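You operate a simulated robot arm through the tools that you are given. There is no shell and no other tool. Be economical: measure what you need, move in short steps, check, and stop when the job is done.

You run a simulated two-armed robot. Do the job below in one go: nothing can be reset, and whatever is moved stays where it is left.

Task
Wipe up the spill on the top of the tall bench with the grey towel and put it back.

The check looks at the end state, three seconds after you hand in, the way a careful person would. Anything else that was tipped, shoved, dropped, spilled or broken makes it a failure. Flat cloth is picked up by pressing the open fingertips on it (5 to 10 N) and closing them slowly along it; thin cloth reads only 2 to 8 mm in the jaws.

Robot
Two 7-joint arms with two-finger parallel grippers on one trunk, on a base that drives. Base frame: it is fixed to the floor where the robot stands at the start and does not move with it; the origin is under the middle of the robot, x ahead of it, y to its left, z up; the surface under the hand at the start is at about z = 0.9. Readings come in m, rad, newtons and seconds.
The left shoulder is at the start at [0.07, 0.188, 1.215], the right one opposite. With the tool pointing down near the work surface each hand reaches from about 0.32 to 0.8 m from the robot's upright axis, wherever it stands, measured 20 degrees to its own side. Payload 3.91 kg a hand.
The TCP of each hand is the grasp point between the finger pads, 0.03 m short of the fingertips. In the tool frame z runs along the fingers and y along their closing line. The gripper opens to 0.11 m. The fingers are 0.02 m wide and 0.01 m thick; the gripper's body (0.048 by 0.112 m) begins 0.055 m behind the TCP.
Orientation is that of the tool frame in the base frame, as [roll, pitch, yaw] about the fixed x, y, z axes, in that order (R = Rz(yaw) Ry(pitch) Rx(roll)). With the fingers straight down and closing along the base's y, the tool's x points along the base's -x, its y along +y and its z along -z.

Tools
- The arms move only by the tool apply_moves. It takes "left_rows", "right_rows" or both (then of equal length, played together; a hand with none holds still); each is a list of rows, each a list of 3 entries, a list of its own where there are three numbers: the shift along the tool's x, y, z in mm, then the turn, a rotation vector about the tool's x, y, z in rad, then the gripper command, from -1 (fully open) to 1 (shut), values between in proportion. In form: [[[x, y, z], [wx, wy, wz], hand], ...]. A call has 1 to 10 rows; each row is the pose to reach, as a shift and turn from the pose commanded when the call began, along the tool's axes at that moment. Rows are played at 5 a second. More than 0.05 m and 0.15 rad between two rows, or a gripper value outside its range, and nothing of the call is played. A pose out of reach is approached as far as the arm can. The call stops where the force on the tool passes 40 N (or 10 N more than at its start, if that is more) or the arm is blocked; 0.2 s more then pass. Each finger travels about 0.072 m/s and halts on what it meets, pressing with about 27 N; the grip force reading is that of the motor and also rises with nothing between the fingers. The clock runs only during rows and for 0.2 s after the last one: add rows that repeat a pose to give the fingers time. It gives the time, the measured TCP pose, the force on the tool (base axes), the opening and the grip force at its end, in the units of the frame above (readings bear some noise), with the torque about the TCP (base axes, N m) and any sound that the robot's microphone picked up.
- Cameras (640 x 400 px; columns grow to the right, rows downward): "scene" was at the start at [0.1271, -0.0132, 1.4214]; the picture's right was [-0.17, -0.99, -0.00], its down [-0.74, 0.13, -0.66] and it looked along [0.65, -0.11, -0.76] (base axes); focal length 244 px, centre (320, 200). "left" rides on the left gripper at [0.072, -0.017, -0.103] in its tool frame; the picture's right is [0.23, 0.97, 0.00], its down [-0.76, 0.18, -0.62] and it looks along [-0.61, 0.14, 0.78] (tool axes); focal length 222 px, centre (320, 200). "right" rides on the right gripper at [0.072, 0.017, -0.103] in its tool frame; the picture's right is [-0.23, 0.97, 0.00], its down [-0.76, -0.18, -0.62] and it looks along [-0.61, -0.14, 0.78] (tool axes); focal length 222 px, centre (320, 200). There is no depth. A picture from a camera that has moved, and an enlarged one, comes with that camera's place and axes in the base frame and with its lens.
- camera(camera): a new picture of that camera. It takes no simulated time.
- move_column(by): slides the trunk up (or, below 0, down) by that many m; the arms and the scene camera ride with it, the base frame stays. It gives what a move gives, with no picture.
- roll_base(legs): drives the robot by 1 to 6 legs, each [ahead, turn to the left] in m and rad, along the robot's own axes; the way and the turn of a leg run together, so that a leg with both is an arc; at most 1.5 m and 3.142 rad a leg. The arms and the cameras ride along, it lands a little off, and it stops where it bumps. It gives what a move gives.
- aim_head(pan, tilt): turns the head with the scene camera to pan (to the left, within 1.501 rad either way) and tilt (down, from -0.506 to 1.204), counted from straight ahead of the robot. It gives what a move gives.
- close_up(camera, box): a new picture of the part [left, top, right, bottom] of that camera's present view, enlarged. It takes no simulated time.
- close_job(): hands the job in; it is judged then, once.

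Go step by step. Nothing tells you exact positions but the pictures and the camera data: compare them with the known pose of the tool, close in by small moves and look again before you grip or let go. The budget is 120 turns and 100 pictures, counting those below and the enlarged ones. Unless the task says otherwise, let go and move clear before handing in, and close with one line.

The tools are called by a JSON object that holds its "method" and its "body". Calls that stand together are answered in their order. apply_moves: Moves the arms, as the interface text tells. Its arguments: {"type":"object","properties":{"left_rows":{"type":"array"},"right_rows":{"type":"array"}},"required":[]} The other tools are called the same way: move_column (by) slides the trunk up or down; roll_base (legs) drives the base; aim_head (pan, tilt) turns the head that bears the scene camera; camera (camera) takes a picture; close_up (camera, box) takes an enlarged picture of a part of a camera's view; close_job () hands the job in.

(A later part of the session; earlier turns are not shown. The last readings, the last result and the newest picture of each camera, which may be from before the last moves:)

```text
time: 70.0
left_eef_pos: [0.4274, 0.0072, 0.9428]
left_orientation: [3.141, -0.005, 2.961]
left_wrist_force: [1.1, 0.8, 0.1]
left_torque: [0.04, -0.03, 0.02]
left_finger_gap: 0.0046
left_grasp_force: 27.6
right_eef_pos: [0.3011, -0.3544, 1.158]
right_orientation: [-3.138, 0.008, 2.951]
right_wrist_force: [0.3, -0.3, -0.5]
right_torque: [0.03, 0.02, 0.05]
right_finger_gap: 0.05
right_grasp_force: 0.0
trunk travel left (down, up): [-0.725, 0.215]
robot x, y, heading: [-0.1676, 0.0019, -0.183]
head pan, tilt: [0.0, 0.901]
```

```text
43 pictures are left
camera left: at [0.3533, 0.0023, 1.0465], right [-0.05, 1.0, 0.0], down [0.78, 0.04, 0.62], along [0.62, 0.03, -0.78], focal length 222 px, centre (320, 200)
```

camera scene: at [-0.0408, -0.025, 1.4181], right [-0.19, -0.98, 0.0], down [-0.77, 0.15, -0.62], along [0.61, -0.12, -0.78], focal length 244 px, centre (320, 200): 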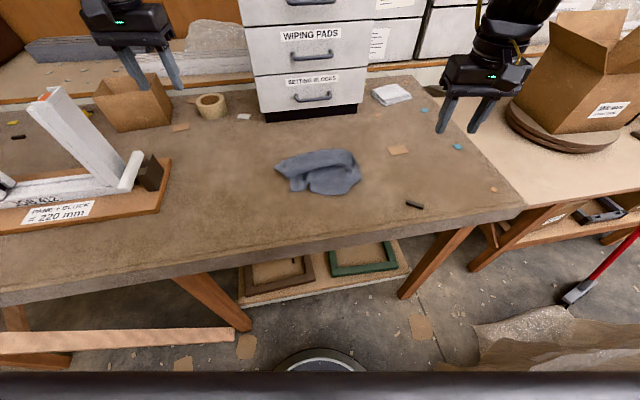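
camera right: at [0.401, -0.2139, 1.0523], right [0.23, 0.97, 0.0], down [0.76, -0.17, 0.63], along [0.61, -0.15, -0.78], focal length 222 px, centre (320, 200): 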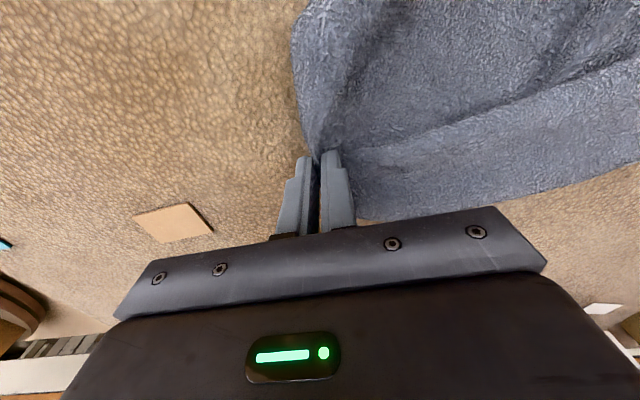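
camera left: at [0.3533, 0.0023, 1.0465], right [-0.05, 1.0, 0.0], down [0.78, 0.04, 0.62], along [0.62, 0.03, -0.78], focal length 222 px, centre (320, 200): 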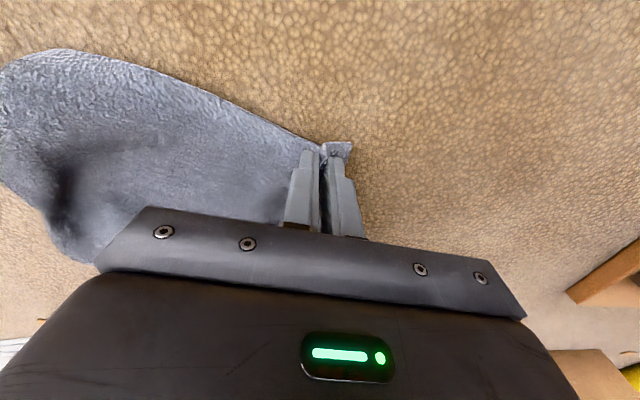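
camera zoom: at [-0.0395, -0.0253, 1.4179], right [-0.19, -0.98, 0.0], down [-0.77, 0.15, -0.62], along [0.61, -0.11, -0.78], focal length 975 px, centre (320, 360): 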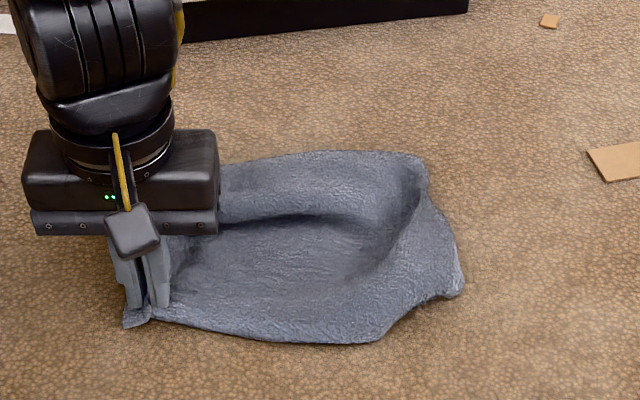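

The near-right corner looks to be at about (0.372, −0.141). I'll bring the right hand over it.

{"method": "apply_moves", "body": {"right_rows": [[[-8, 30, 20], [0, 0, 0], 0.2], [[-15, 60, 45], [0, 0, 0], 0.3], [[-22, 95, 70], [0, 0, 0], 0.345], [[-30, 130, 95], [0, 0, 0], 0.345], [[-37, 162, 122], [0, 0, 0], 0.345], [[-44, 195, 148], [0, 0, 0], 0.345], [[-51, 225, 172], [0, 0, 0], 0.345], [[-51, 236, 180], [0, 0, 0], 0.345]]}}

{"method": "camera", "body": {"camera": "right"}}

{"method": "close_up", "body": {"camera": "scene", "box": [240, 110, 400, 210]}}

```text
time: 71.8
left_eef_pos: [0.4272, 0.0077, 0.9438]
left_orientation: [-3.141, -0.004, 2.963]
left_wrist_force: [1.2, -1.5, -0.3]
left_torque: [-0.03, -0.01, 0.05]
left_finger_gap: 0.0043
left_grasp_force: 26.9
right_eef_pos: [0.3993, -0.133, 0.9786]
right_orientation: [-3.136, 0.009, 2.95]
right_wrist_force: [-0.7, 0.5, 0.3]
right_torque: [-0.01, 0.02, -0.02]
right_finger_gap: 0.0363
right_grasp_force: 0.0
trunk travel left (down, up): [-0.725, 0.215]
robot x, y, heading: [-0.1605, -0.0005, -0.187]
head pan, tilt: [0.0, 0.901]
```

```text
42 pictures are left
camera right: at [0.3293, -0.1015, 1.0809], right [0.41, 0.91, 0.0], down [0.71, -0.31, 0.63], along [0.57, -0.26, -0.78], focal length 222 px, centre (320, 200)
```

right: 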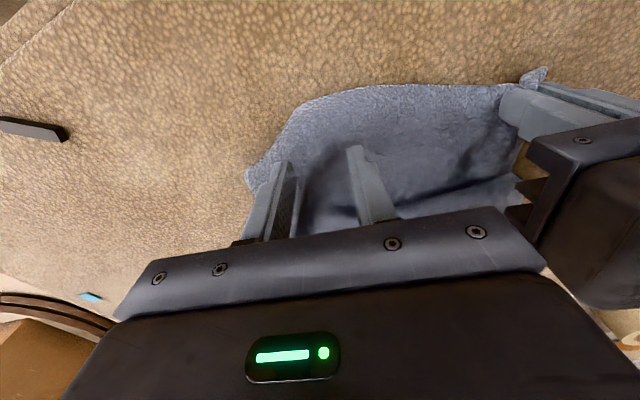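

```text
4.00 times, centred on (320, 160) of scene
camera zoom: at [-0.0397, -0.0241, 1.418], right [-0.19, -0.98, 0.0], down [-0.77, 0.15, -0.62], along [0.61, -0.12, -0.78], focal length 975 px, centre (320, 360)
```

zoom: 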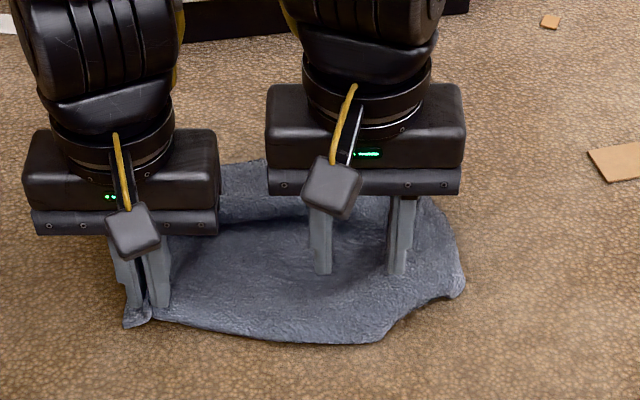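

The sharp point at (0.407, −0.21) is the actual corner. I'll shift the right hand there, 2 cm inside it, and touch down.

{"method": "apply_moves", "body": {"right_rows": [[[-18, -20, 0], [0, 0, 0], 0.345], [[-35, -40, 10], [0, 0, 0], 0.345], [[-35, -40, 25], [0, 0, 0], 0.345], [[-35, -40, 38], [0, 0, 0], 0.345], [[-35, -40, 44], [0, 0, 0], 0.345]]}}

{"method": "camera", "body": {"camera": "right"}}

```text
time: 73.0
left_eef_pos: [0.426, 0.0085, 0.9437]
left_orientation: [-3.139, -0.004, 2.963]
left_wrist_force: [-0.2, -0.6, 0.1]
left_torque: [0.0, 0.0, 0.02]
left_finger_gap: 0.0042
left_grasp_force: 27.0
right_eef_pos: [0.4254, -0.1778, 0.9353]
right_orientation: [-3.134, 0.011, 2.951]
right_wrist_force: [1.0, -0.2, 4.5]
right_torque: [0.02, -0.03, -0.02]
right_finger_gap: 0.0359
right_grasp_force: 0.0
trunk travel left (down, up): [-0.725, 0.215]
robot x, y, heading: [-0.1589, -0.003, -0.187]
head pan, tilt: [0.0, 0.901]
```

```text
40 pictures are left
camera right: at [0.3553, -0.1461, 1.0395], right [0.41, 0.91, 0.0], down [0.71, -0.31, 0.63], along [0.58, -0.26, -0.77], focal length 222 px, centre (320, 200)
```

right: 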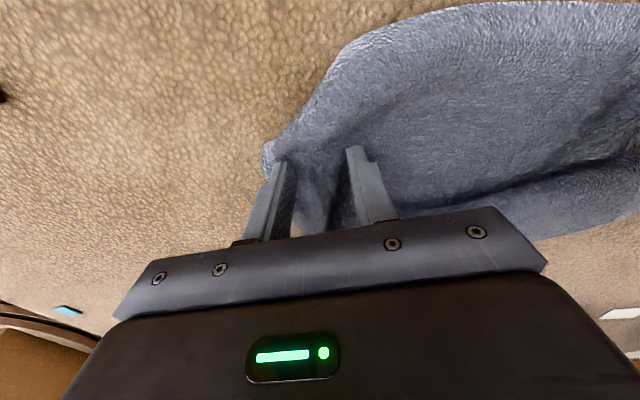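

{"method": "apply_moves", "body": {"right_rows": [[[2, 0, 1], [0, 0, 0], 0.345], [[2, 0, 1], [0, 0, 0], 0.45], [[2, 0, 1], [0, 0, 0], 0.55], [[2, 0, 1], [0, 0, 0], 0.65], [[2, 0, 1], [0, 0, 0], 0.75], [[2, 0, 1], [0, 0, 0], 0.85], [[2, 0, 1], [0, 0, 0], 0.95], [[2, 0, 1], [0, 0, 0], 1], [[2, 0, 1], [0, 0, 0], 1]]}}

{"method": "camera", "body": {"camera": "right"}}

```text
time: 75.0
left_eef_pos: [0.4263, 0.0086, 0.9442]
left_orientation: [-3.139, -0.005, 2.963]
left_wrist_force: [-0.2, -0.2, 0.3]
left_torque: [-0.02, 0.03, 0.04]
left_finger_gap: 0.0043
left_grasp_force: 27.3
right_eef_pos: [0.4216, -0.1767, 0.9351]
right_orientation: [-3.135, 0.011, 2.951]
right_wrist_force: [-0.6, 1.4, 9.3]
right_torque: [0.09, 0.06, -0.01]
right_finger_gap: 0.0076
right_grasp_force: 27.0
trunk travel left (down, up): [-0.725, 0.215]
robot x, y, heading: [-0.1684, -0.0001, -0.184]
head pan, tilt: [0.0, 0.901]
```

```text
39 pictures are left
camera right: at [0.3525, -0.1452, 1.0383], right [0.41, 0.91, 0.0], down [0.71, -0.31, 0.63], along [0.58, -0.26, -0.78], focal length 222 px, centre (320, 200)
```

right: 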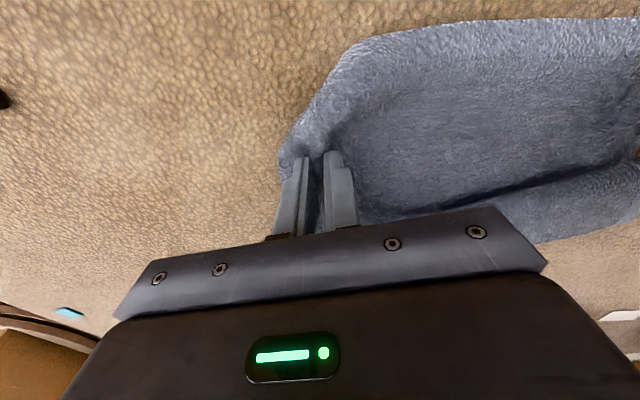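

Both corners are held. I'll lift both 0.3 m together, spreading slightly.

{"method": "apply_moves", "body": {"left_rows": [[[0, 0, -35], [0, 0, 0], 1], [[0, 0, -75], [0, 0, 0], 1], [[0, 2, -115], [0, 0, 0], 1], [[0, 4, -155], [0, 0, 0], 1], [[0, 6, -195], [0, 0, 0], 1], [[0, 8, -235], [0, 0, 0], 1], [[0, 10, -275], [0, 0, 0], 1], [[0, 10, -310], [0, 0, 0], 1], [[0, 10, -310], [0, 0, 0], 1]], "right_rows": [[[0, 0, -43], [0, 0, 0], 1], [[0, 0, -84], [0, 0, 0], 1], [[0, -2, -124], [0, 0, 0], 1], [[0, -4, -164], [0, 0, 0], 1], [[0, -6, -204], [0, 0, 0], 1], [[0, -8, -244], [0, 0, 0], 1], [[0, -10, -284], [0, 0, 0], 1], [[0, -10, -319], [0, 0, 0], 1], [[0, -10, -319], [0, 0, 0], 1]]}}

{"method": "aim_head", "body": {"pan": 0.0, "tilt": 0.6}}

{"method": "camera", "body": {"camera": "scene"}}

```text
time: 77.0
left_eef_pos: [0.4314, 0.0145, 1.2547]
left_orientation: [-3.141, -0.005, 2.962]
left_wrist_force: [-0.9, -6.9, 0.3]
left_torque: [-0.17, 0.04, -0.04]
left_finger_gap: 0.0042
left_grasp_force: 26.5
right_eef_pos: [0.4191, -0.1868, 1.2511]
right_orientation: [-3.137, 0.007, 2.95]
right_wrist_force: [1.3, 6.5, 0.3]
right_torque: [0.25, -0.03, -0.06]
right_finger_gap: 0.007
right_grasp_force: 27.3
trunk travel left (down, up): [-0.725, 0.215]
robot x, y, heading: [-0.167, 0.0021, -0.196]
head pan, tilt: [0.0, 0.901]
```

```text
time: 77.8
left_eef_pos: [0.4319, 0.0174, 1.2546]
left_orientation: [-3.139, -0.003, 2.963]
left_wrist_force: [-1.7, -6.7, 0.3]
left_torque: [-0.24, 0.04, -0.05]
left_finger_gap: 0.0044
left_grasp_force: 26.8
right_eef_pos: [0.4189, -0.1853, 1.2528]
right_orientation: [-3.133, 0.008, 2.949]
right_wrist_force: [0.6, 6.5, -0.4]
right_torque: [0.2, -0.04, -0.05]
right_finger_gap: 0.0074
right_grasp_force: 27.0
trunk travel left (down, up): [-0.725, 0.215]
robot x, y, heading: [-0.1621, 0.0009, -0.188]
head pan, tilt: [0.0, 0.6]
```

```text
38 pictures are left
camera scene: at [-0.0264, -0.0258, 1.4426], right [-0.19, -0.98, 0.0], down [-0.56, 0.1, -0.82], along [0.81, -0.15, -0.57], focal length 244 px, centre (320, 200)
```

scene: 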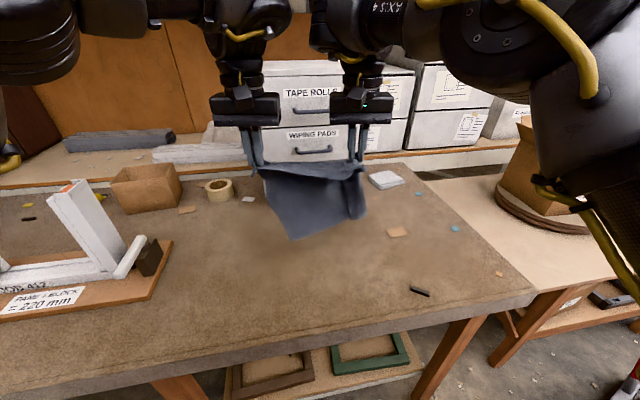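

The towel hangs as an open sheet between the hands. Now I'll turn the base left to face its original place (centre about (0.48, 0.12)).

{"method": "roll_base", "body": {"legs": [[0, 0.39], [0.05, 0]]}}

{"method": "camera", "body": {"camera": "scene"}}

```text
time: 79.9
left_eef_pos: [0.4188, 0.2458, 1.2621]
left_orientation: [-3.138, 0.006, -2.936]
left_wrist_force: [0.9, -5.8, 0.8]
left_torque: [-0.24, -0.05, -0.11]
left_finger_gap: 0.0046
left_grasp_force: 26.5
right_eef_pos: [0.4822, 0.054, 1.2591]
right_orientation: [-3.136, 0.018, -2.946]
right_wrist_force: [-1.3, 6.0, 1.0]
right_torque: [0.13, 0.07, -0.1]
right_finger_gap: 0.0068
right_grasp_force: 27.4
trunk travel left (down, up): [-0.725, 0.215]
robot x, y, heading: [-0.1161, 0.0074, 0.197]
head pan, tilt: [0.0, 0.6]
```

```text
37 pictures are left
camera scene: at [0.0167, 0.0353, 1.4431], right [0.2, -0.98, 0.0], down [-0.55, -0.11, -0.83], along [0.81, 0.16, -0.56], focal length 244 px, centre (320, 200)
```

scene: 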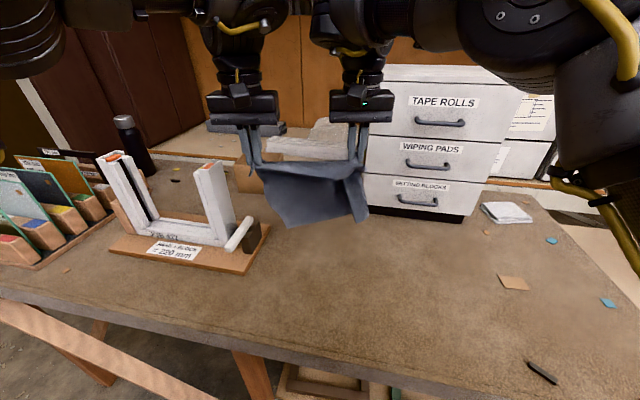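

I'll square the sheet with the bench and move it forward over the far side of its place.

{"method": "apply_moves", "body": {"left_rows": [[[-36, -13, 5], [0, 0, 0], 1], [[-72, -27, 10], [0, 0, 0], 1], [[-108, -40, 18], [0, 0, 0], 1], [[-143, -53, 25], [0, 0, 0], 1], [[-143, -53, 25], [0, 0, 0], 1]], "right_rows": [[[-20, -13, 5], [0, 0, 0], 1], [[-40, -27, 10], [0, 0, 0], 1], [[-60, -40, 18], [0, 0, 0], 1], [[-79, -53, 25], [0, 0, 0], 1], [[-79, -53, 25], [0, 0, 0], 1]]}}

{"method": "camera", "body": {"camera": "scene"}}

```text
time: 81.1
left_eef_pos: [0.491, 0.2032, 1.2132]
left_orientation: [-3.128, 0.002, -2.919]
left_wrist_force: [0.1, 0.3, 0.1]
left_torque: [-0.03, -0.01, -0.09]
left_finger_gap: 0.0044
left_grasp_force: 27.3
left hand out of reach, approached as far as the arm can: row 2, 3, 4, 5
right_eef_pos: [0.5225, 0.0338, 1.2316]
right_orientation: [-3.141, 0.016, -2.964]
right_wrist_force: [0.1, 0.1, -0.6]
right_torque: [-0.07, -0.02, -0.1]
right_finger_gap: 0.0066
right_grasp_force: 27.0
right hand out of reach, approached as far as the arm can: row 1, 2, 3, 4, 5
trunk travel left (down, up): [-0.725, 0.215]
robot x, y, heading: [-0.1087, 0.0101, 0.199]
head pan, tilt: [0.0, 0.6]
```

```text
36 pictures are left
camera scene: at [0.0243, 0.0401, 1.4423], right [0.2, -0.98, 0.0], down [-0.56, -0.11, -0.82], along [0.81, 0.16, -0.57], focal length 244 px, centre (320, 200)
```

scene: 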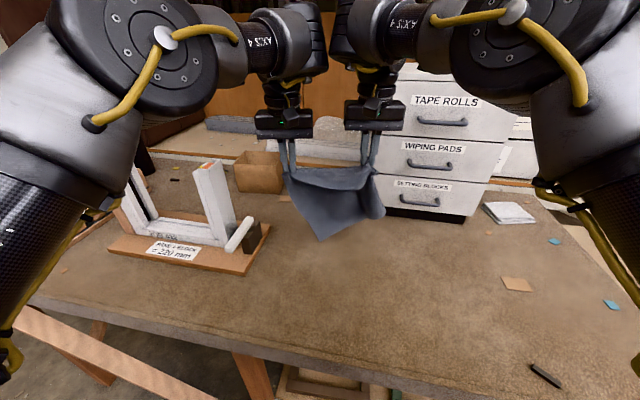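

Reach at that height is limited. I'll raise the trunk by 0.1 m and drive forward 0.09 m, then adjust the hands.

{"method": "move_column", "body": {"by": 0.1}}

{"method": "roll_base", "body": {"legs": [[0.09, 0]]}}

```text
time: 82.5
left_eef_pos: [0.4881, 0.201, 1.3147]
left_orientation: [-3.13, 0.003, -2.922]
left_wrist_force: [-0.3, -0.2, -0.4]
left_torque: [0.01, 0.03, -0.08]
left_finger_gap: 0.0046
left_grasp_force: 26.9
right_eef_pos: [0.5194, 0.0295, 1.3338]
right_orientation: [3.141, 0.017, -2.965]
right_wrist_force: [-0.3, -0.1, -0.4]
right_torque: [-0.01, 0.02, -0.04]
right_finger_gap: 0.0065
right_grasp_force: 26.9
trunk travel left (down, up): [-0.825, 0.115]
robot x, y, heading: [-0.1126, 0.0074, 0.199]
head pan, tilt: [0.0, 0.6]
```

```text
time: 83.6
left_eef_pos: [0.5774, 0.2159, 1.3239]
left_orientation: [-3.135, 0.017, -2.926]
left_wrist_force: [1.7, -0.4, 0.6]
left_torque: [0.07, 0.11, -0.02]
left_finger_gap: 0.0041
left_grasp_force: 27.1
right_eef_pos: [0.6094, 0.0447, 1.343]
right_orientation: [-3.14, 0.028, -2.967]
right_wrist_force: [-0.1, 2.0, 0.3]
right_torque: [-0.08, 0.08, -0.09]
right_finger_gap: 0.0064
right_grasp_force: 26.9
trunk travel left (down, up): [-0.825, 0.115]
robot x, y, heading: [-0.0242, 0.0271, 0.197]
head pan, tilt: [0.0, 0.6]
```

Now lower both to just where the bottom edge should touch, with the sheet squared.

{"method": "apply_moves", "body": {"left_rows": [[[-1, 2, 35], [0, 0, 0], 1], [[-3, 4, 70], [0, 0, 0], 1], [[-5, 6, 100], [0, 0, 0], 1], [[-5, 6, 114], [0, 0, 0], 1], [[-5, 6, 114], [0, 0, 0], 1]], "right_rows": [[[8, -5, 35], [0, 0, 0], 1], [[16, -10, 75], [0, 0, 0], 1], [[25, -15, 112], [0, 0, 0], 1], [[33, -19, 133], [0, 0, 0], 1], [[33, -19, 133], [0, 0, 0], 1]]}}

{"method": "camera", "body": {"camera": "scene"}}

```text
time: 84.8
left_eef_pos: [0.5675, 0.2194, 1.2166]
left_orientation: [-3.135, 0.028, -2.927]
left_wrist_force: [-1.5, -8.9, -1.3]
left_torque: [-0.26, 0.06, -0.15]
left_finger_gap: 0.0045
left_grasp_force: 27.2
right_eef_pos: [0.5685, 0.018, 1.2148]
right_orientation: [3.141, 0.041, -2.967]
right_wrist_force: [0.4, 7.8, -0.1]
right_torque: [0.29, 0.0, -0.09]
right_finger_gap: 0.0067
right_grasp_force: 26.8
trunk travel left (down, up): [-0.825, 0.115]
robot x, y, heading: [-0.0219, 0.0264, 0.196]
head pan, tilt: [0.0, 0.6]
```

```text
35 pictures are left
camera scene: at [0.1079, 0.0533, 1.5432], right [0.19, -0.98, 0.0], down [-0.55, -0.11, -0.83], along [0.81, 0.16, -0.56], focal length 244 px, centre (320, 200)
```

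scene: 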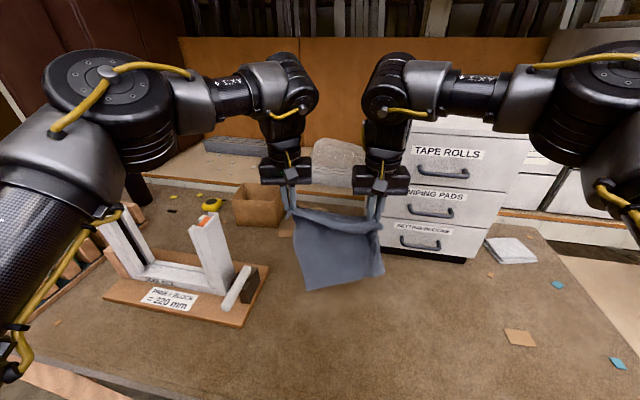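

The sheet hangs square. A bit more forward with the base, then lower and draw back.

{"method": "roll_base", "body": {"legs": [[0.05, 0]]}}

{"method": "apply_moves", "body": {"left_rows": [[[0, -1, 35], [0, 0, 0], 1], [[6, -1, 65], [0, 0, 0], 1], [[20, 0, 95], [0, 0, 0], 1], [[40, 2, 123], [0, 0, 0], 1], [[64, 5, 148], [0, 0, 0], 1]], "right_rows": [[[0, 1, 35], [0, 0, 0], 1], [[6, 1, 65], [0, 0, 0], 1], [[20, 3, 95], [0, 0, 0], 1], [[40, 7, 123], [0, 0, 0], 1], [[64, 10, 148], [0, 0, 0], 1]]}}

{"method": "camera", "body": {"camera": "scene"}}

```text
time: 85.7
left_eef_pos: [0.6143, 0.2302, 1.2203]
left_orientation: [-3.134, 0.033, -2.927]
left_wrist_force: [-2.1, -9.2, 0.0]
left_torque: [-0.32, 0.03, -0.19]
left_finger_gap: 0.0046
left_grasp_force: 27.0
right_eef_pos: [0.6146, 0.028, 1.2176]
right_orientation: [-3.138, 0.044, -2.966]
right_wrist_force: [0.9, 10.1, -0.6]
right_torque: [0.33, -0.03, -0.12]
right_finger_gap: 0.0068
right_grasp_force: 26.8
trunk travel left (down, up): [-0.825, 0.115]
robot x, y, heading: [0.0231, 0.0361, 0.193]
head pan, tilt: [0.0, 0.6]
```

```text
time: 86.9
left_eef_pos: [0.5571, 0.2221, 1.0683]
left_orientation: [-3.134, 0.03, -2.928]
left_wrist_force: [-1.1, -4.2, 0.1]
left_torque: [-0.18, 0.03, -0.08]
left_finger_gap: 0.004
left_grasp_force: 26.7
right_eef_pos: [0.56, 0.0264, 1.064]
right_orientation: [3.141, 0.04, -2.964]
right_wrist_force: [0.6, 5.3, -0.3]
right_torque: [0.14, -0.05, -0.08]
right_finger_gap: 0.0067
right_grasp_force: 27.2
trunk travel left (down, up): [-0.825, 0.115]
robot x, y, heading: [0.0265, 0.0365, 0.198]
head pan, tilt: [0.0, 0.6]
```

```text
34 pictures are left
camera scene: at [0.1613, 0.0646, 1.5428], right [0.19, -0.98, 0.0], down [-0.55, -0.11, -0.82], along [0.81, 0.16, -0.57], focal length 244 px, centre (320, 200)
```

scene: 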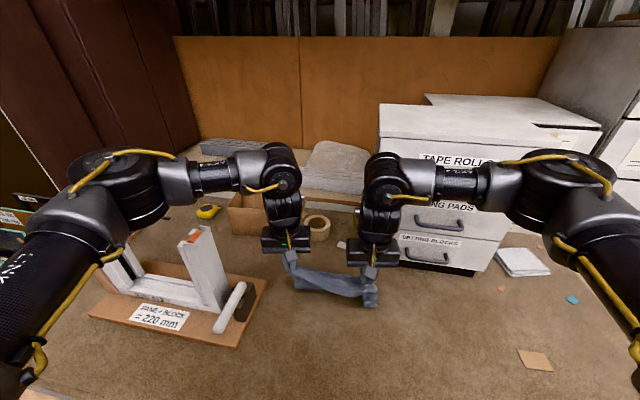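

The lower part is on the bench. I'll draw back with the base 0.1 m, then lower the hands while drawing back further.

{"method": "roll_base", "body": {"legs": [[-0.1, 0]]}}

{"method": "camera", "body": {"camera": "scene"}}

```text
time: 88.0
left_eef_pos: [0.466, 0.2036, 1.0646]
left_orientation: [-3.134, 0.024, -2.925]
left_wrist_force: [0.1, -4.3, -0.3]
left_torque: [-0.18, 0.05, -0.09]
left_finger_gap: 0.0046
left_grasp_force: 26.8
right_eef_pos: [0.4662, 0.0083, 1.0631]
right_orientation: [-3.141, 0.034, -2.961]
right_wrist_force: [0.9, 5.0, -0.2]
right_torque: [0.08, 0.02, -0.1]
right_finger_gap: 0.0066
right_grasp_force: 27.5
trunk travel left (down, up): [-0.825, 0.115]
robot x, y, heading: [-0.0718, 0.0209, 0.198]
head pan, tilt: [0.0, 0.6]
```

```text
33 pictures are left
camera scene: at [0.071, 0.0463, 1.5421], right [0.2, -0.98, 0.0], down [-0.56, -0.11, -0.82], along [0.81, 0.16, -0.57], focal length 244 px, centre (320, 200)
```

scene: 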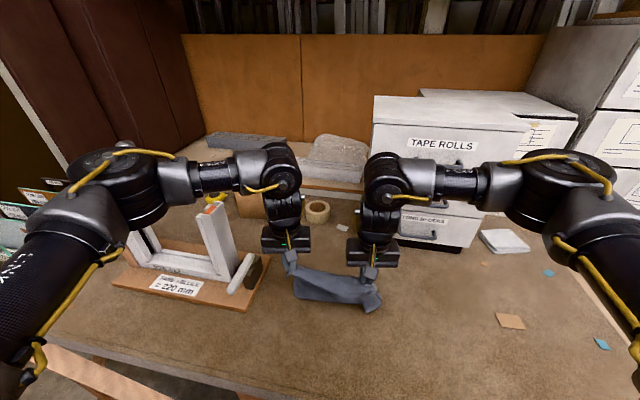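

{"method": "camera", "body": {"camera": "left"}}

{"method": "camera", "body": {"camera": "right"}}

{"method": "close_up", "body": {"camera": "scene", "box": [240, 220, 420, 330]}}

```text
32 pictures are left
camera left: at [0.395, 0.1707, 1.167], right [-0.43, 0.9, -0.01], down [0.69, 0.34, 0.64], along [0.58, 0.27, -0.77], focal length 222 px, centre (320, 200)
```

left: 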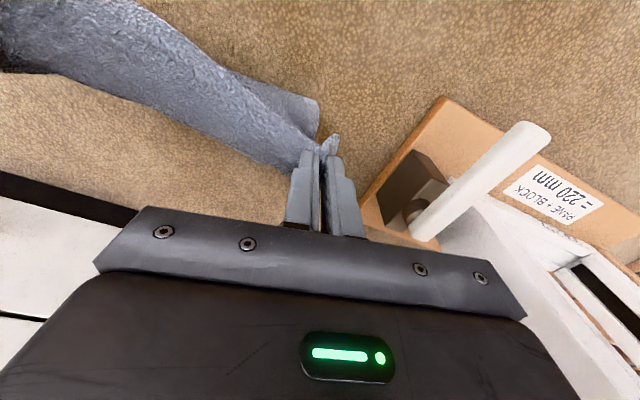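

```text
31 pictures are left
camera right: at [0.3877, 0.0121, 1.1636], right [0.05, 1.0, 0.01], down [0.76, -0.04, 0.65], along [0.65, -0.03, -0.76], focal length 222 px, centre (320, 200)
```

right: 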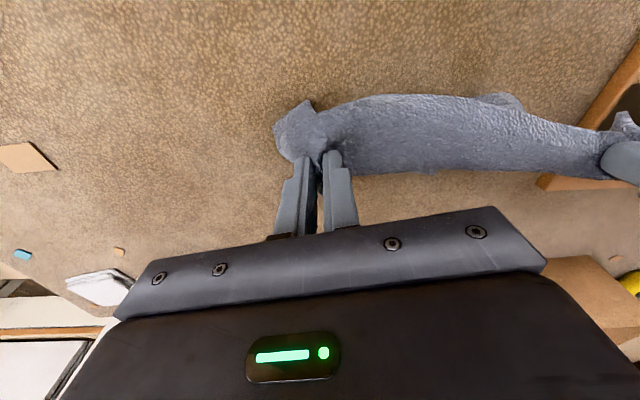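

```text
3.56 times, centred on (330, 275) of scene
camera zoom: at [0.071, 0.0463, 1.5421], right [0.2, -0.98, 0.0], down [-0.56, -0.11, -0.82], along [0.81, 0.16, -0.57], focal length 867 px, centre (284, -67)
```

zoom: 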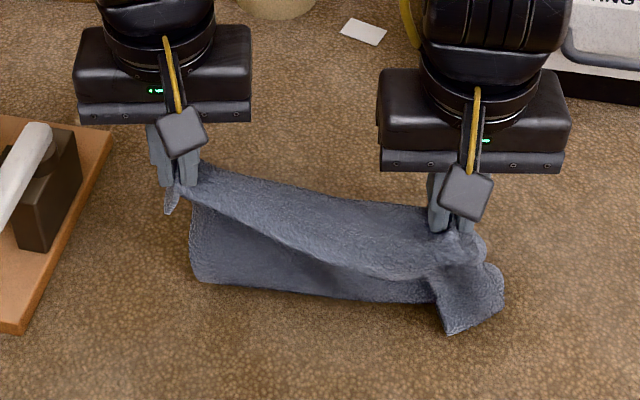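

The sheet's free edge folded back toward the robot. I'll lift it again clear of the bench, go forward, and this time draw back right as the edge touches.

{"method": "apply_moves", "body": {"left_rows": [[[0, 0, -40], [0, 0, 0], 1], [[0, 1, -80], [0, 0, 0], 1], [[0, 2, -120], [0, 0, 0], 1], [[0, 3, -160], [0, 0, 0], 1], [[0, 3, -200], [0, 0, 0], 1]], "right_rows": [[[0, 0, -40], [0, 0, 0], 1], [[0, -1, -80], [0, 0, 0], 1], [[0, -2, -120], [0, 0, 0], 1], [[0, -3, -160], [0, 0, 0], 1], [[0, -3, -200], [0, 0, 0], 1]]}}

{"method": "roll_base", "body": {"legs": [[0.12, 0]]}}

{"method": "camera", "body": {"camera": "scene"}}

```text
time: 89.2
left_eef_pos: [0.4502, 0.2037, 1.2695]
left_orientation: [-3.134, 0.031, -2.928]
left_wrist_force: [-0.4, -8.0, 0.0]
left_torque: [-0.22, 0.0, -0.13]
left_finger_gap: 0.0042
left_grasp_force: 27.0
right_eef_pos: [0.4528, 0.004, 1.2666]
right_orientation: [-3.14, 0.042, -2.961]
right_wrist_force: [0.7, 8.8, 0.5]
right_torque: [0.28, -0.07, -0.12]
right_finger_gap: 0.0065
right_grasp_force: 26.7
right hand out of reach, approached as far as the arm can: row 1, 2, 3
trunk travel left (down, up): [-0.825, 0.115]
robot x, y, heading: [-0.0721, 0.0194, 0.196]
head pan, tilt: [0.0, 0.6]
```

```text
time: 90.7
left_eef_pos: [0.5719, 0.2275, 1.2669]
left_orientation: [-3.134, 0.023, -2.93]
left_wrist_force: [0.2, -6.0, -2.0]
left_torque: [-0.18, 0.05, -0.1]
left_finger_gap: 0.0046
left_grasp_force: 27.0
right_eef_pos: [0.575, 0.0294, 1.2634]
right_orientation: [3.139, 0.036, -2.96]
right_wrist_force: [1.0, 6.7, 0.2]
right_torque: [0.17, 0.05, -0.13]
right_finger_gap: 0.0068
right_grasp_force: 26.8
trunk travel left (down, up): [-0.825, 0.115]
robot x, y, heading: [0.0417, 0.0392, 0.2]
head pan, tilt: [0.0, 0.6]
stopped in leg 1: the robot was blocked; the commanded pose is now the measured one
```

```text
29 pictures are left
camera scene: at [0.1859, 0.0694, 1.5418], right [0.2, -0.98, 0.0], down [-0.56, -0.11, -0.82], along [0.81, 0.16, -0.57], focal length 244 px, centre (320, 200)
```

scene: 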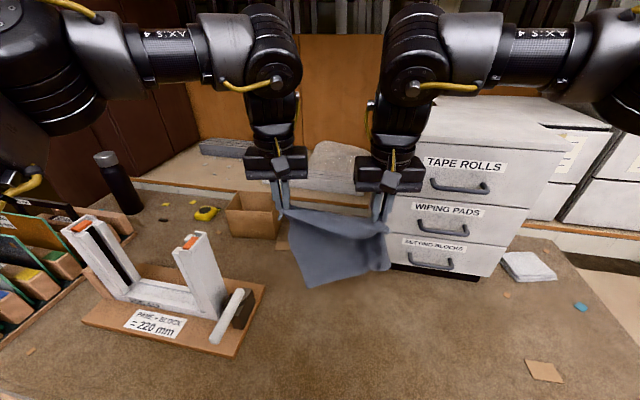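

The base touched something and stopped, so I'll go no further forward. Now one fluid motion: reach forward, touch down, and draw back along the bench while lowering.

{"method": "apply_moves", "body": {"left_rows": [[[-39, -8, 0], [0, 0, 0], 1], [[-69, -14, 15], [0, 0, 0], 1], [[-69, -14, 45], [0, 0, 0], 1], [[-44, -9, 55], [0, 0, 0], 1], [[-5, -1, 65], [0, 0, 0], 1], [[34, 7, 80], [0, 0, 0], 1], [[72, 15, 100], [0, 0, 0], 1], [[106, 21, 130], [0, 0, 0], 1], [[135, 27, 165], [0, 0, 0], 1], [[160, 32, 200], [0, 0, 0], 1]], "right_rows": [[[-39, -8, 0], [0, 0, 0], 1], [[-69, -14, 15], [0, 0, 0], 1], [[-69, -14, 45], [0, 0, 0], 1], [[-44, -9, 55], [0, 0, 0], 1], [[-5, -1, 65], [0, 0, 0], 1], [[34, 7, 80], [0, 0, 0], 1], [[72, 15, 100], [0, 0, 0], 1], [[106, 21, 130], [0, 0, 0], 1], [[135, 27, 165], [0, 0, 0], 1], [[160, 32, 200], [0, 0, 0], 1]]}}

{"method": "camera", "body": {"camera": "scene"}}

{"method": "camera", "body": {"camera": "left"}}

```text
time: 92.7
left_eef_pos: [0.53, 0.2823, 1.123]
left_orientation: [-3.112, 0.03, -2.93]
left_wrist_force: [0.7, 0.3, -1.1]
left_torque: [-0.07, 0.02, -0.02]
left_finger_gap: 0.0031
left_grasp_force: 26.8
left hand out of reach, approached as far as the arm can: row 6, 7, 8, 9, 10
right_eef_pos: [0.586, 0.0192, 1.1363]
right_orientation: [3.13, 0.045, -2.953]
right_wrist_force: [-0.2, 0.2, -0.1]
right_torque: [-0.07, 0.03, 0.01]
right_finger_gap: 0.0
right_grasp_force: 27.5
right hand out of reach, approached as far as the arm can: row 6, 7, 8, 9, 10
trunk travel left (down, up): [-0.825, 0.115]
robot x, y, heading: [0.0398, 0.0387, 0.2]
head pan, tilt: [0.0, 0.6]
stopped in row 10 (left hand): the force on the tool passed its limit at 51 N (the readings are from after the stop); the commanded pose is now the measured one
```

```text
28 pictures are left
camera scene: at [0.1854, 0.0747, 1.5422], right [0.2, -0.98, 0.0], down [-0.56, -0.12, -0.82], along [0.81, 0.16, -0.57], focal length 244 px, centre (320, 200)
```

scene: 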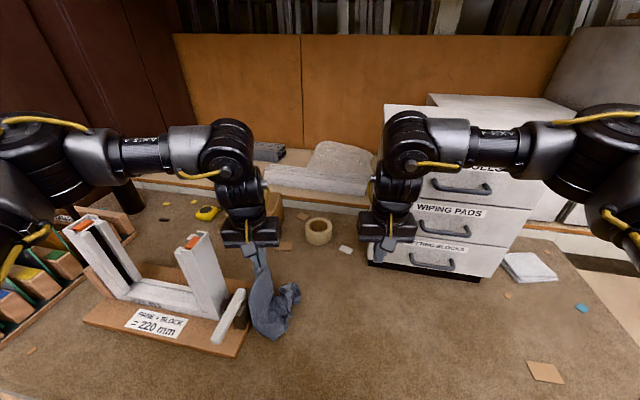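

```text
27 pictures are left
camera left: at [0.459, 0.253, 1.224], right [-0.43, 0.9, -0.04], down [0.68, 0.35, 0.64], along [0.59, 0.25, -0.77], focal length 222 px, centre (320, 200)
```

left: 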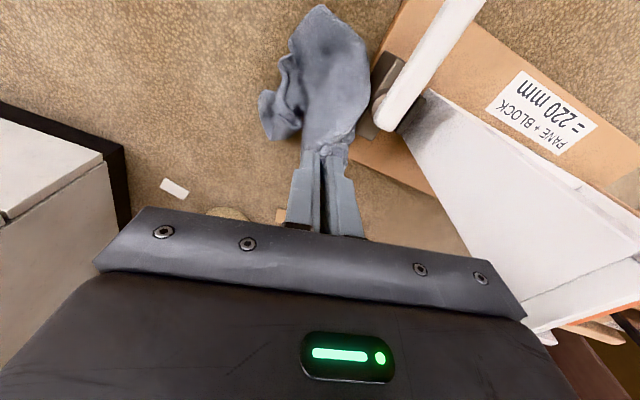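

The hands hit their near limit, drifted apart, and the right corner slipped out; nothing else moved. I'll raise the left hand straight up clear of the jig, then back the base off.

{"method": "apply_moves", "body": {"left_rows": [[[0, -15, -40], [0, 0, 0], 1], [[0, -30, -80], [0, 0, 0], 1], [[0, -45, -120], [0, 0, 0], 1], [[0, -60, -150], [0, 0, 0], 1]], "right_rows": [[[0, -10, -30], [0, 0, 0], 0.5], [[0, -25, -60], [0, 0, 0], 0.3], [[0, -45, -90], [0, 0, 0], 0.3], [[0, -65, -110], [0, 0, 0], 0.3]]}}

{"method": "roll_base", "body": {"legs": [[-0.2, 0]]}}

{"method": "camera", "body": {"camera": "scene"}}

```text
time: 93.7
left_eef_pos: [0.529, 0.2178, 1.2804]
left_orientation: [-3.119, 0.036, -2.93]
left_wrist_force: [-0.6, -0.6, -0.6]
left_torque: [0.01, -0.04, -0.03]
left_finger_gap: 0.003
left_grasp_force: 26.9
right_eef_pos: [0.588, -0.059, 1.248]
right_orientation: [3.121, 0.049, -2.955]
right_wrist_force: [-0.3, -0.6, 0.4]
right_torque: [0.06, -0.02, -0.05]
right_finger_gap: 0.0385
right_grasp_force: 0.0
trunk travel left (down, up): [-0.825, 0.115]
robot x, y, heading: [0.0441, 0.0369, 0.196]
head pan, tilt: [0.0, 0.6]
```

```text
time: 95.3
left_eef_pos: [0.339, 0.1829, 1.2757]
left_orientation: [-3.117, 0.032, -2.933]
left_wrist_force: [0.2, 0.0, -1.1]
left_torque: [0.01, -0.01, 0.01]
left_finger_gap: 0.0033
left_grasp_force: 27.1
right_eef_pos: [0.3967, -0.0942, 1.244]
right_orientation: [3.13, 0.044, -2.956]
right_wrist_force: [-0.2, 0.6, 0.2]
right_torque: [0.0, 0.01, 0.0]
right_finger_gap: 0.0384
right_grasp_force: 0.1
trunk travel left (down, up): [-0.825, 0.115]
robot x, y, heading: [-0.1522, 0.0083, 0.195]
head pan, tilt: [0.0, 0.6]
```

```text
26 pictures are left
camera scene: at [-0.0134, 0.0298, 1.5424], right [0.19, -0.98, 0.0], down [-0.56, -0.11, -0.82], along [0.81, 0.16, -0.57], focal length 244 px, centre (320, 200)
```

scene: 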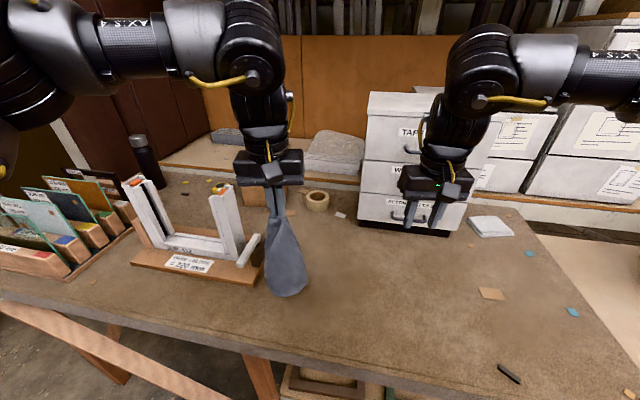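

The towel hangs from the left hand and the jig is where it was. I'll take it over the far-right part of its place, then lower while drawing to the near-left.

{"method": "apply_moves", "body": {"left_rows": [[[-30, -32, 0], [0, 0, 0], 1], [[-60, -64, 0], [0, 0, 0], 1], [[-90, -96, 0], [0, 0, 0], 1], [[-118, -124, 0], [0, 0, 0], 1], [[-118, -124, 20], [0, 0, 0], 1]], "right_rows": [[[0, -30, 0], [0, 0, 0], 0.3], [[0, -60, 0], [0, 0, 0], 0.3], [[0, -90, 0], [0, 0, 0], 0.3], [[0, -120, 0], [0, 0, 0], 0.3], [[0, -140, 0], [0, 0, 0], 0.3]]}}

```text
time: 96.5
left_eef_pos: [0.4756, 0.0953, 1.266]
left_orientation: [-3.102, 0.033, -2.919]
left_wrist_force: [0.8, 0.6, -0.9]
left_torque: [0.0, 0.04, 0.01]
left_finger_gap: 0.0034
left_grasp_force: 27.1
left hand out of reach, approached as far as the arm can: row 4, 5
right_eef_pos: [0.4199, -0.2325, 1.2423]
right_orientation: [3.126, 0.046, -2.954]
right_wrist_force: [-0.3, -0.2, 0.1]
right_torque: [-0.02, 0.05, 0.03]
right_finger_gap: 0.0385
right_grasp_force: 0.1
trunk travel left (down, up): [-0.825, 0.115]
robot x, y, heading: [-0.1554, -0.0001, 0.195]
head pan, tilt: [0.0, 0.6]
```

{"method": "apply_moves", "body": {"left_rows": [[[0, 0, 35], [0, 0, 0], 1], [[4, 6, 72], [0, 0, 0], 1], [[12, 18, 108], [0, 0, 0], 1], [[22, 34, 143], [0, 0, 0], 1], [[33, 52, 178], [0, 0, 0], 1], [[44, 71, 212], [0, 0, 0], 1], [[56, 92, 245], [0, 0, 0], 1], [[68, 112, 275], [0, 0, 0], 1], [[81, 133, 300], [0, 0, 0], 1], [[90, 145, 314], [0, 0, 0], 1]]}}

{"method": "aim_head", "body": {"pan": 0.0, "tilt": 0.9}}

{"method": "camera", "body": {"camera": "scene"}}

{"method": "close_up", "body": {"camera": "scene", "box": [200, 130, 400, 260]}}

```text
time: 98.7
left_eef_pos: [0.3667, 0.2049, 0.9431]
left_orientation: [-3.114, 0.035, -2.933]
left_wrist_force: [-1.1, 0.6, 0.4]
left_torque: [-0.02, -0.03, 0.02]
left_finger_gap: 0.0035
left_grasp_force: 26.9
right_eef_pos: [0.419, -0.2314, 1.2428]
right_orientation: [3.128, 0.047, -2.957]
right_wrist_force: [0.4, 0.4, 0.1]
right_torque: [-0.02, -0.01, 0.0]
right_finger_gap: 0.0385
right_grasp_force: 0.0
trunk travel left (down, up): [-0.825, 0.115]
robot x, y, heading: [-0.1519, 0.0008, 0.195]
head pan, tilt: [0.0, 0.6]
```

```text
time: 99.5
left_eef_pos: [0.3655, 0.204, 0.9433]
left_orientation: [-3.117, 0.035, -2.935]
left_wrist_force: [0.1, 0.4, -0.1]
left_torque: [0.02, 0.0, 0.01]
left_finger_gap: 0.003
left_grasp_force: 27.2
right_eef_pos: [0.4198, -0.2322, 1.2445]
right_orientation: [3.124, 0.047, -2.955]
right_wrist_force: [-0.8, 0.5, -0.4]
right_torque: [0.02, -0.03, 0.01]
right_finger_gap: 0.0385
right_grasp_force: 0.0
trunk travel left (down, up): [-0.825, 0.115]
robot x, y, heading: [-0.1495, 0.0022, 0.194]
head pan, tilt: [0.0, 0.901]
```

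```text
25 pictures are left
camera scene: at [-0.0292, 0.0258, 1.518], right [0.19, -0.98, 0.0], down [-0.77, -0.15, -0.62], along [0.61, 0.12, -0.78], focal length 244 px, centre (320, 200)
```

scene: 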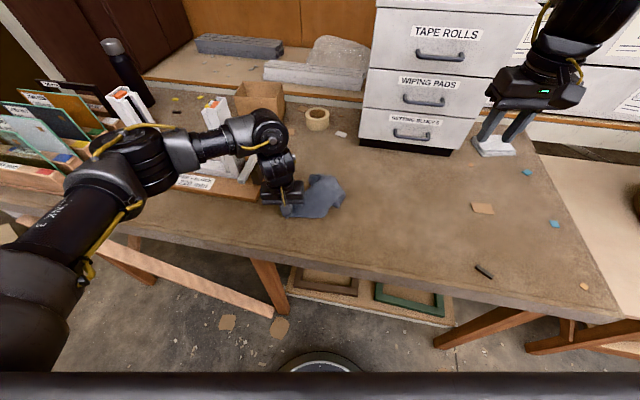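

```text
3.08 times, centred on (300, 195) of scene
camera zoom: at [-0.0292, 0.0258, 1.518], right [0.19, -0.98, 0.0], down [-0.77, -0.15, -0.62], along [0.61, 0.12, -0.78], focal length 750 px, centre (382, 215)
```

zoom: 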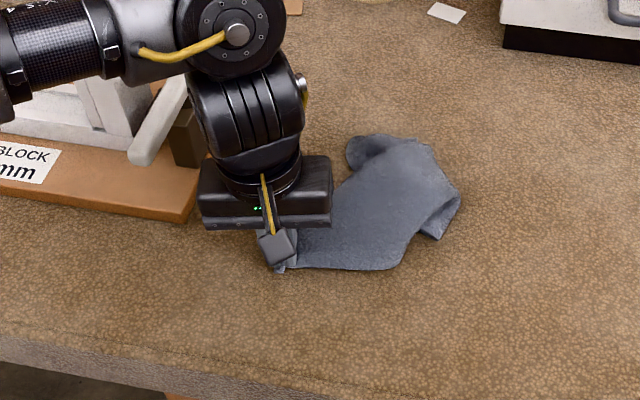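

The towel is back inside its old footprint but partly folded. I'll take its right end with the right hand and pull it out while the left holds its corner.

{"method": "apply_moves", "body": {"right_rows": [[[-10, 31, 28], [0, 0, 0], 0.3], [[-20, 62, 57], [0, 0, 0], 0.3], [[-30, 93, 86], [0, 0, 0], 0.3], [[-40, 124, 115], [0, 0, 0], 0.3], [[-50, 155, 144], [0, 0, 0], 0.3], [[-60, 187, 173], [0, 0, 0], 0.3], [[-70, 219, 202], [0, 0, 0], 0.3], [[-80, 250, 230], [0, 0, 0], 0.3], [[-90, 276, 255], [0, 0, 0], 0.3], [[-92, 284, 265], [0, 0, 0], 0.3]]}}

{"method": "camera", "body": {"camera": "right"}}

```text
time: 101.7
left_eef_pos: [0.3666, 0.2046, 0.9423]
left_orientation: [-3.117, 0.035, -2.933]
left_wrist_force: [-0.4, -0.8, -0.5]
left_torque: [-0.06, 0.0, 0.0]
left_finger_gap: 0.0032
left_grasp_force: 26.8
right_eef_pos: [0.4697, 0.0718, 0.9868]
right_orientation: [3.126, 0.044, -2.956]
right_wrist_force: [0.5, 0.4, -0.1]
right_torque: [0.0, 0.03, -0.02]
right_finger_gap: 0.0386
right_grasp_force: 0.1
trunk travel left (down, up): [-0.825, 0.115]
robot x, y, heading: [-0.1515, 0.002, 0.192]
head pan, tilt: [0.0, 0.901]
```

```text
23 pictures are left
camera right: at [0.3907, 0.0722, 1.0867], right [0.04, 1.0, 0.03], down [0.75, -0.05, 0.65], along [0.66, -0.01, -0.76], focal length 222 px, centre (320, 200)
```

right: 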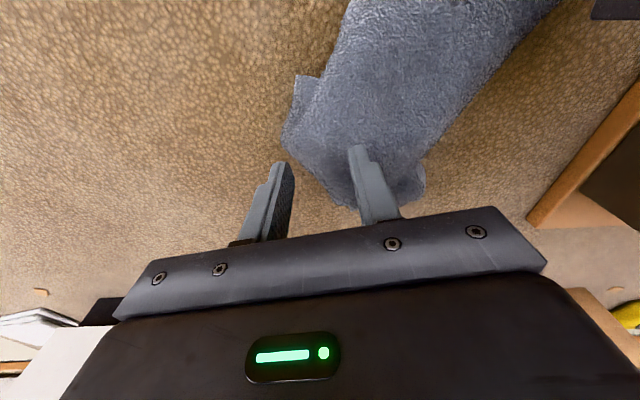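

{"method": "apply_moves", "body": {"right_rows": [[[12, 7, 10], [0, 0, 0], 0.3], [[24, 15, 25], [0, 0, 0], 0.3], [[24, 15, 40], [0, 0, 0], 0.3], [[24, 15, 48], [0, 0, 0], 0.3], [[24, 15, 52], [0, 0, 0], 0.3]]}}

```text
time: 102.9
left_eef_pos: [0.3636, 0.2023, 0.9451]
left_orientation: [-3.117, 0.04, -2.934]
left_wrist_force: [0.3, -0.1, -0.2]
left_torque: [-0.03, 0.01, -0.01]
left_finger_gap: 0.0034
left_grasp_force: 27.3
right_eef_pos: [0.4449, 0.0818, 0.9438]
right_orientation: [3.123, 0.056, -2.957]
right_wrist_force: [-10.5, -6.3, 30.6]
right_torque: [0.14, 0.22, 0.15]
right_finger_gap: 0.0364
right_grasp_force: 0.1
trunk travel left (down, up): [-0.825, 0.115]
robot x, y, heading: [-0.1536, 0.0025, 0.2]
head pan, tilt: [0.0, 0.901]
stopped in row 5 (right hand): the force on the tool passed its limit at 44 N (the readings are from after the stop); the commanded pose is now the measured one
```

Several layers are under the fingers; I'll ease off 3 mm and close.

{"method": "apply_moves", "body": {"right_rows": [[[0, 0, -3], [0, 0, 0], 0.3], [[0, 0, -3], [0, 0, 0], 0.4], [[0, 0, -3], [0, 0, 0], 0.5], [[0, 0, -3], [0, 0, 0], 0.6], [[0, 0, -3], [0, 0, 0], 0.7], [[0, 0, -3], [0, 0, 0], 0.8], [[0, 0, -3], [0, 0, 0], 0.9], [[0, 0, -3], [0, 0, 0], 1], [[0, 0, -3], [0, 0, 0], 1]]}}

{"method": "camera", "body": {"camera": "right"}}

```text
time: 104.9
left_eef_pos: [0.3641, 0.2041, 0.9454]
left_orientation: [-3.116, 0.037, -2.934]
left_wrist_force: [0.0, -0.2, 0.3]
left_torque: [-0.02, 0.02, 0.03]
left_finger_gap: 0.0031
left_grasp_force: 26.5
right_eef_pos: [0.4462, 0.0834, 0.9444]
right_orientation: [3.125, 0.057, -2.959]
right_wrist_force: [-2.4, 9.0, 23.5]
right_torque: [0.42, 0.0, 0.03]
right_finger_gap: 0.0149
right_grasp_force: 27.1
trunk travel left (down, up): [-0.825, 0.115]
robot x, y, heading: [-0.1484, 0.0047, 0.195]
head pan, tilt: [0.0, 0.901]
```

```text
22 pictures are left
camera right: at [0.3651, 0.085, 1.0448], right [0.04, 1.0, 0.03], down [0.75, -0.05, 0.66], along [0.66, -0.01, -0.75], focal length 222 px, centre (320, 200)
```

right: 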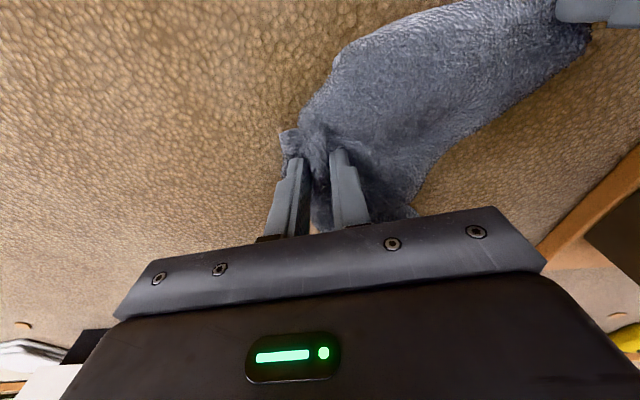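

I have several layers in the right hand. I'll gently pull it out to the right until the towel is taut and see how it opens.

{"method": "apply_moves", "body": {"right_rows": [[[0, 0, -10], [0, 0, 0], 1], [[0, -20, -14], [0, 0, 0], 1], [[0, -40, -14], [0, 0, 0], 1], [[0, -60, -14], [0, 0, 0], 1]]}}

{"method": "close_up", "body": {"camera": "scene", "box": [200, 130, 400, 260]}}

```text
time: 105.9
left_eef_pos: [0.3666, 0.2009, 0.9435]
left_orientation: [-3.109, 0.037, -2.936]
left_wrist_force: [5.7, -16.1, 1.4]
left_torque: [-0.49, -0.2, -0.19]
left_finger_gap: 0.0033
left_grasp_force: 26.9
right_eef_pos: [0.4558, 0.0253, 0.9547]
right_orientation: [3.116, 0.053, -2.955]
right_wrist_force: [-6.0, 16.3, -0.3]
right_torque: [0.6, 0.23, -0.09]
right_finger_gap: 0.0133
right_grasp_force: 27.3
trunk travel left (down, up): [-0.825, 0.115]
robot x, y, heading: [-0.1539, 0.0044, 0.195]
head pan, tilt: [0.0, 0.901]
```

```text
3.08 times, centred on (300, 195) of scene
camera zoom: at [-0.0291, 0.0253, 1.5179], right [0.19, -0.98, 0.0], down [-0.77, -0.15, -0.62], along [0.61, 0.12, -0.78], focal length 750 px, centre (382, 215)
```

zoom: 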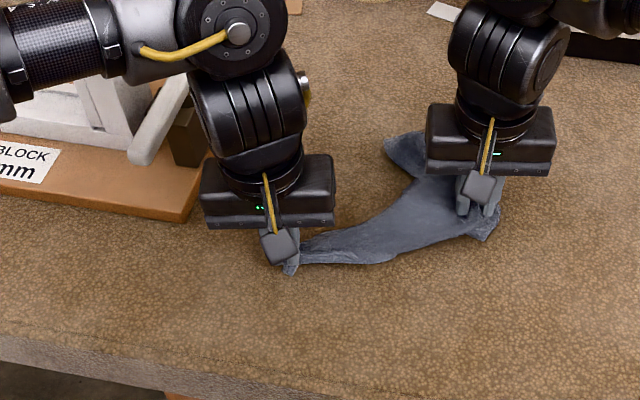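

Taut already. I'll slacken 1 cm, lift both hands, and see how the sheet hangs.

{"method": "apply_moves", "body": {"left_rows": [[[0, 0, -40], [0, 0, 0], 1], [[0, 0, -80], [0, 0, 0], 1], [[0, 0, -120], [0, 0, 0], 1], [[0, 0, -160], [0, 0, 0], 1], [[0, 0, -200], [0, 0, 0], 1], [[0, 0, -240], [0, 0, 0], 1], [[0, 0, -240], [0, 0, 0], 1]], "right_rows": [[[0, 8, -40], [0, 0, 0], 1], [[0, 8, -80], [0, 0, 0], 1], [[0, 8, -120], [0, 0, 0], 1], [[0, 8, -160], [0, 0, 0], 1], [[0, 8, -200], [0, 0, 0], 1], [[0, 8, -230], [0, 0, 0], 1], [[0, 8, -230], [0, 0, 0], 1]]}}

{"method": "camera", "body": {"camera": "scene"}}

```text
time: 107.5
left_eef_pos: [0.3597, 0.2082, 1.1822]
left_orientation: [-3.114, 0.035, -2.933]
left_wrist_force: [6.2, -16.7, -0.2]
left_torque: [-0.53, -0.2, -0.21]
left_finger_gap: 0.0034
left_grasp_force: 27.2
right_eef_pos: [0.4445, 0.0248, 1.1831]
right_orientation: [3.121, 0.052, -2.959]
right_wrist_force: [-6.2, 16.8, -0.4]
right_torque: [0.59, 0.29, -0.04]
right_finger_gap: 0.0121
right_grasp_force: 26.8
trunk travel left (down, up): [-0.825, 0.115]
robot x, y, heading: [-0.1558, 0.0034, 0.193]
head pan, tilt: [0.0, 0.901]
```

```text
20 pictures are left
camera scene: at [-0.0282, 0.0264, 1.5178], right [0.19, -0.98, 0.0], down [-0.77, -0.15, -0.62], along [0.61, 0.12, -0.78], focal length 244 px, centre (320, 200)
```

scene: 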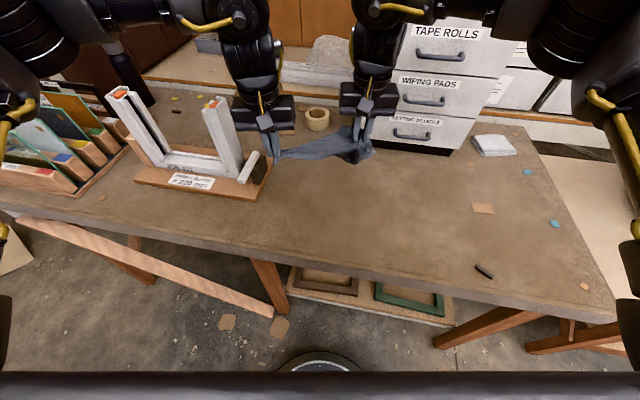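

It's not opening from these two points. I'll release the right hand in the air, let the towel hang from the left corner, and lay it down again as before with a longer draw.

{"method": "apply_moves", "body": {"left_rows": [[[0, 0, 0], [0, 0, 0], 1], [[0, 0, 0], [0, 0, 0], 1], [[0, 0, -20], [0, 0, 0], 1], [[-10, -5, -50], [0, 0, 0], 1], [[-20, -10, -85], [0, 0, 0], 1], [[-35, -35, -95], [0, 0, 0], 1], [[-60, -65, -95], [0, 0, 0], 1], [[-85, -95, -95], [0, 0, 0], 1], [[-100, -125, -95], [0, 0, 0], 1]], "right_rows": [[[0, 4, 0], [0, 0, 0], 0.5], [[0, 0, 0], [0, 0, 0], 0], [[0, -35, 0], [0, 0, 0], 0], [[0, -75, 0], [0, 0, 0], 0], [[0, -115, 0], [0, 0, 0], 0], [[0, -155, -5], [0, 0, 0], 0], [[0, -195, -10], [0, 0, 0], 0], [[0, -235, -15], [0, 0, 0], 0], [[0, -265, -20], [0, 0, 0], 0]]}}

{"method": "camera", "body": {"camera": "scene"}}

```text
time: 109.5
left_eef_pos: [0.4699, 0.1126, 1.2808]
left_orientation: [-3.106, 0.034, -2.92]
left_wrist_force: [0.1, -0.2, -0.6]
left_torque: [0.02, 0.01, -0.03]
left_finger_gap: 0.0032
left_grasp_force: 26.9
left hand out of reach, approached as far as the arm can: row 9
right_eef_pos: [0.4916, -0.2384, 1.1993]
right_orientation: [3.121, 0.053, -2.957]
right_wrist_force: [0.1, 0.2, -0.3]
right_torque: [0.0, -0.01, 0.01]
right_finger_gap: 0.0551
right_grasp_force: 0.1
trunk travel left (down, up): [-0.825, 0.115]
robot x, y, heading: [-0.153, 0.0006, 0.198]
head pan, tilt: [0.0, 0.901]
```

```text
19 pictures are left
camera scene: at [-0.0299, 0.0245, 1.5181], right [0.19, -0.98, 0.0], down [-0.77, -0.15, -0.62], along [0.61, 0.12, -0.78], focal length 244 px, centre (320, 200)
```

scene: 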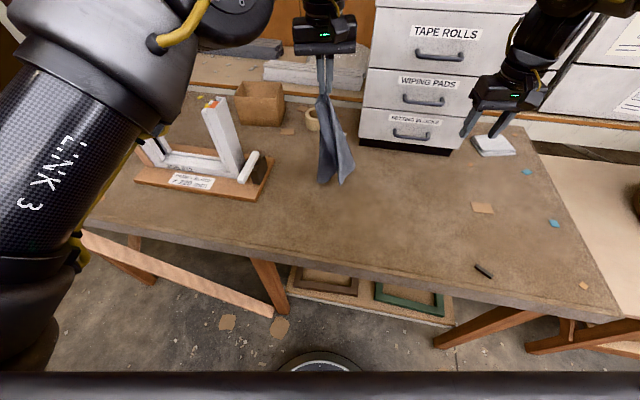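

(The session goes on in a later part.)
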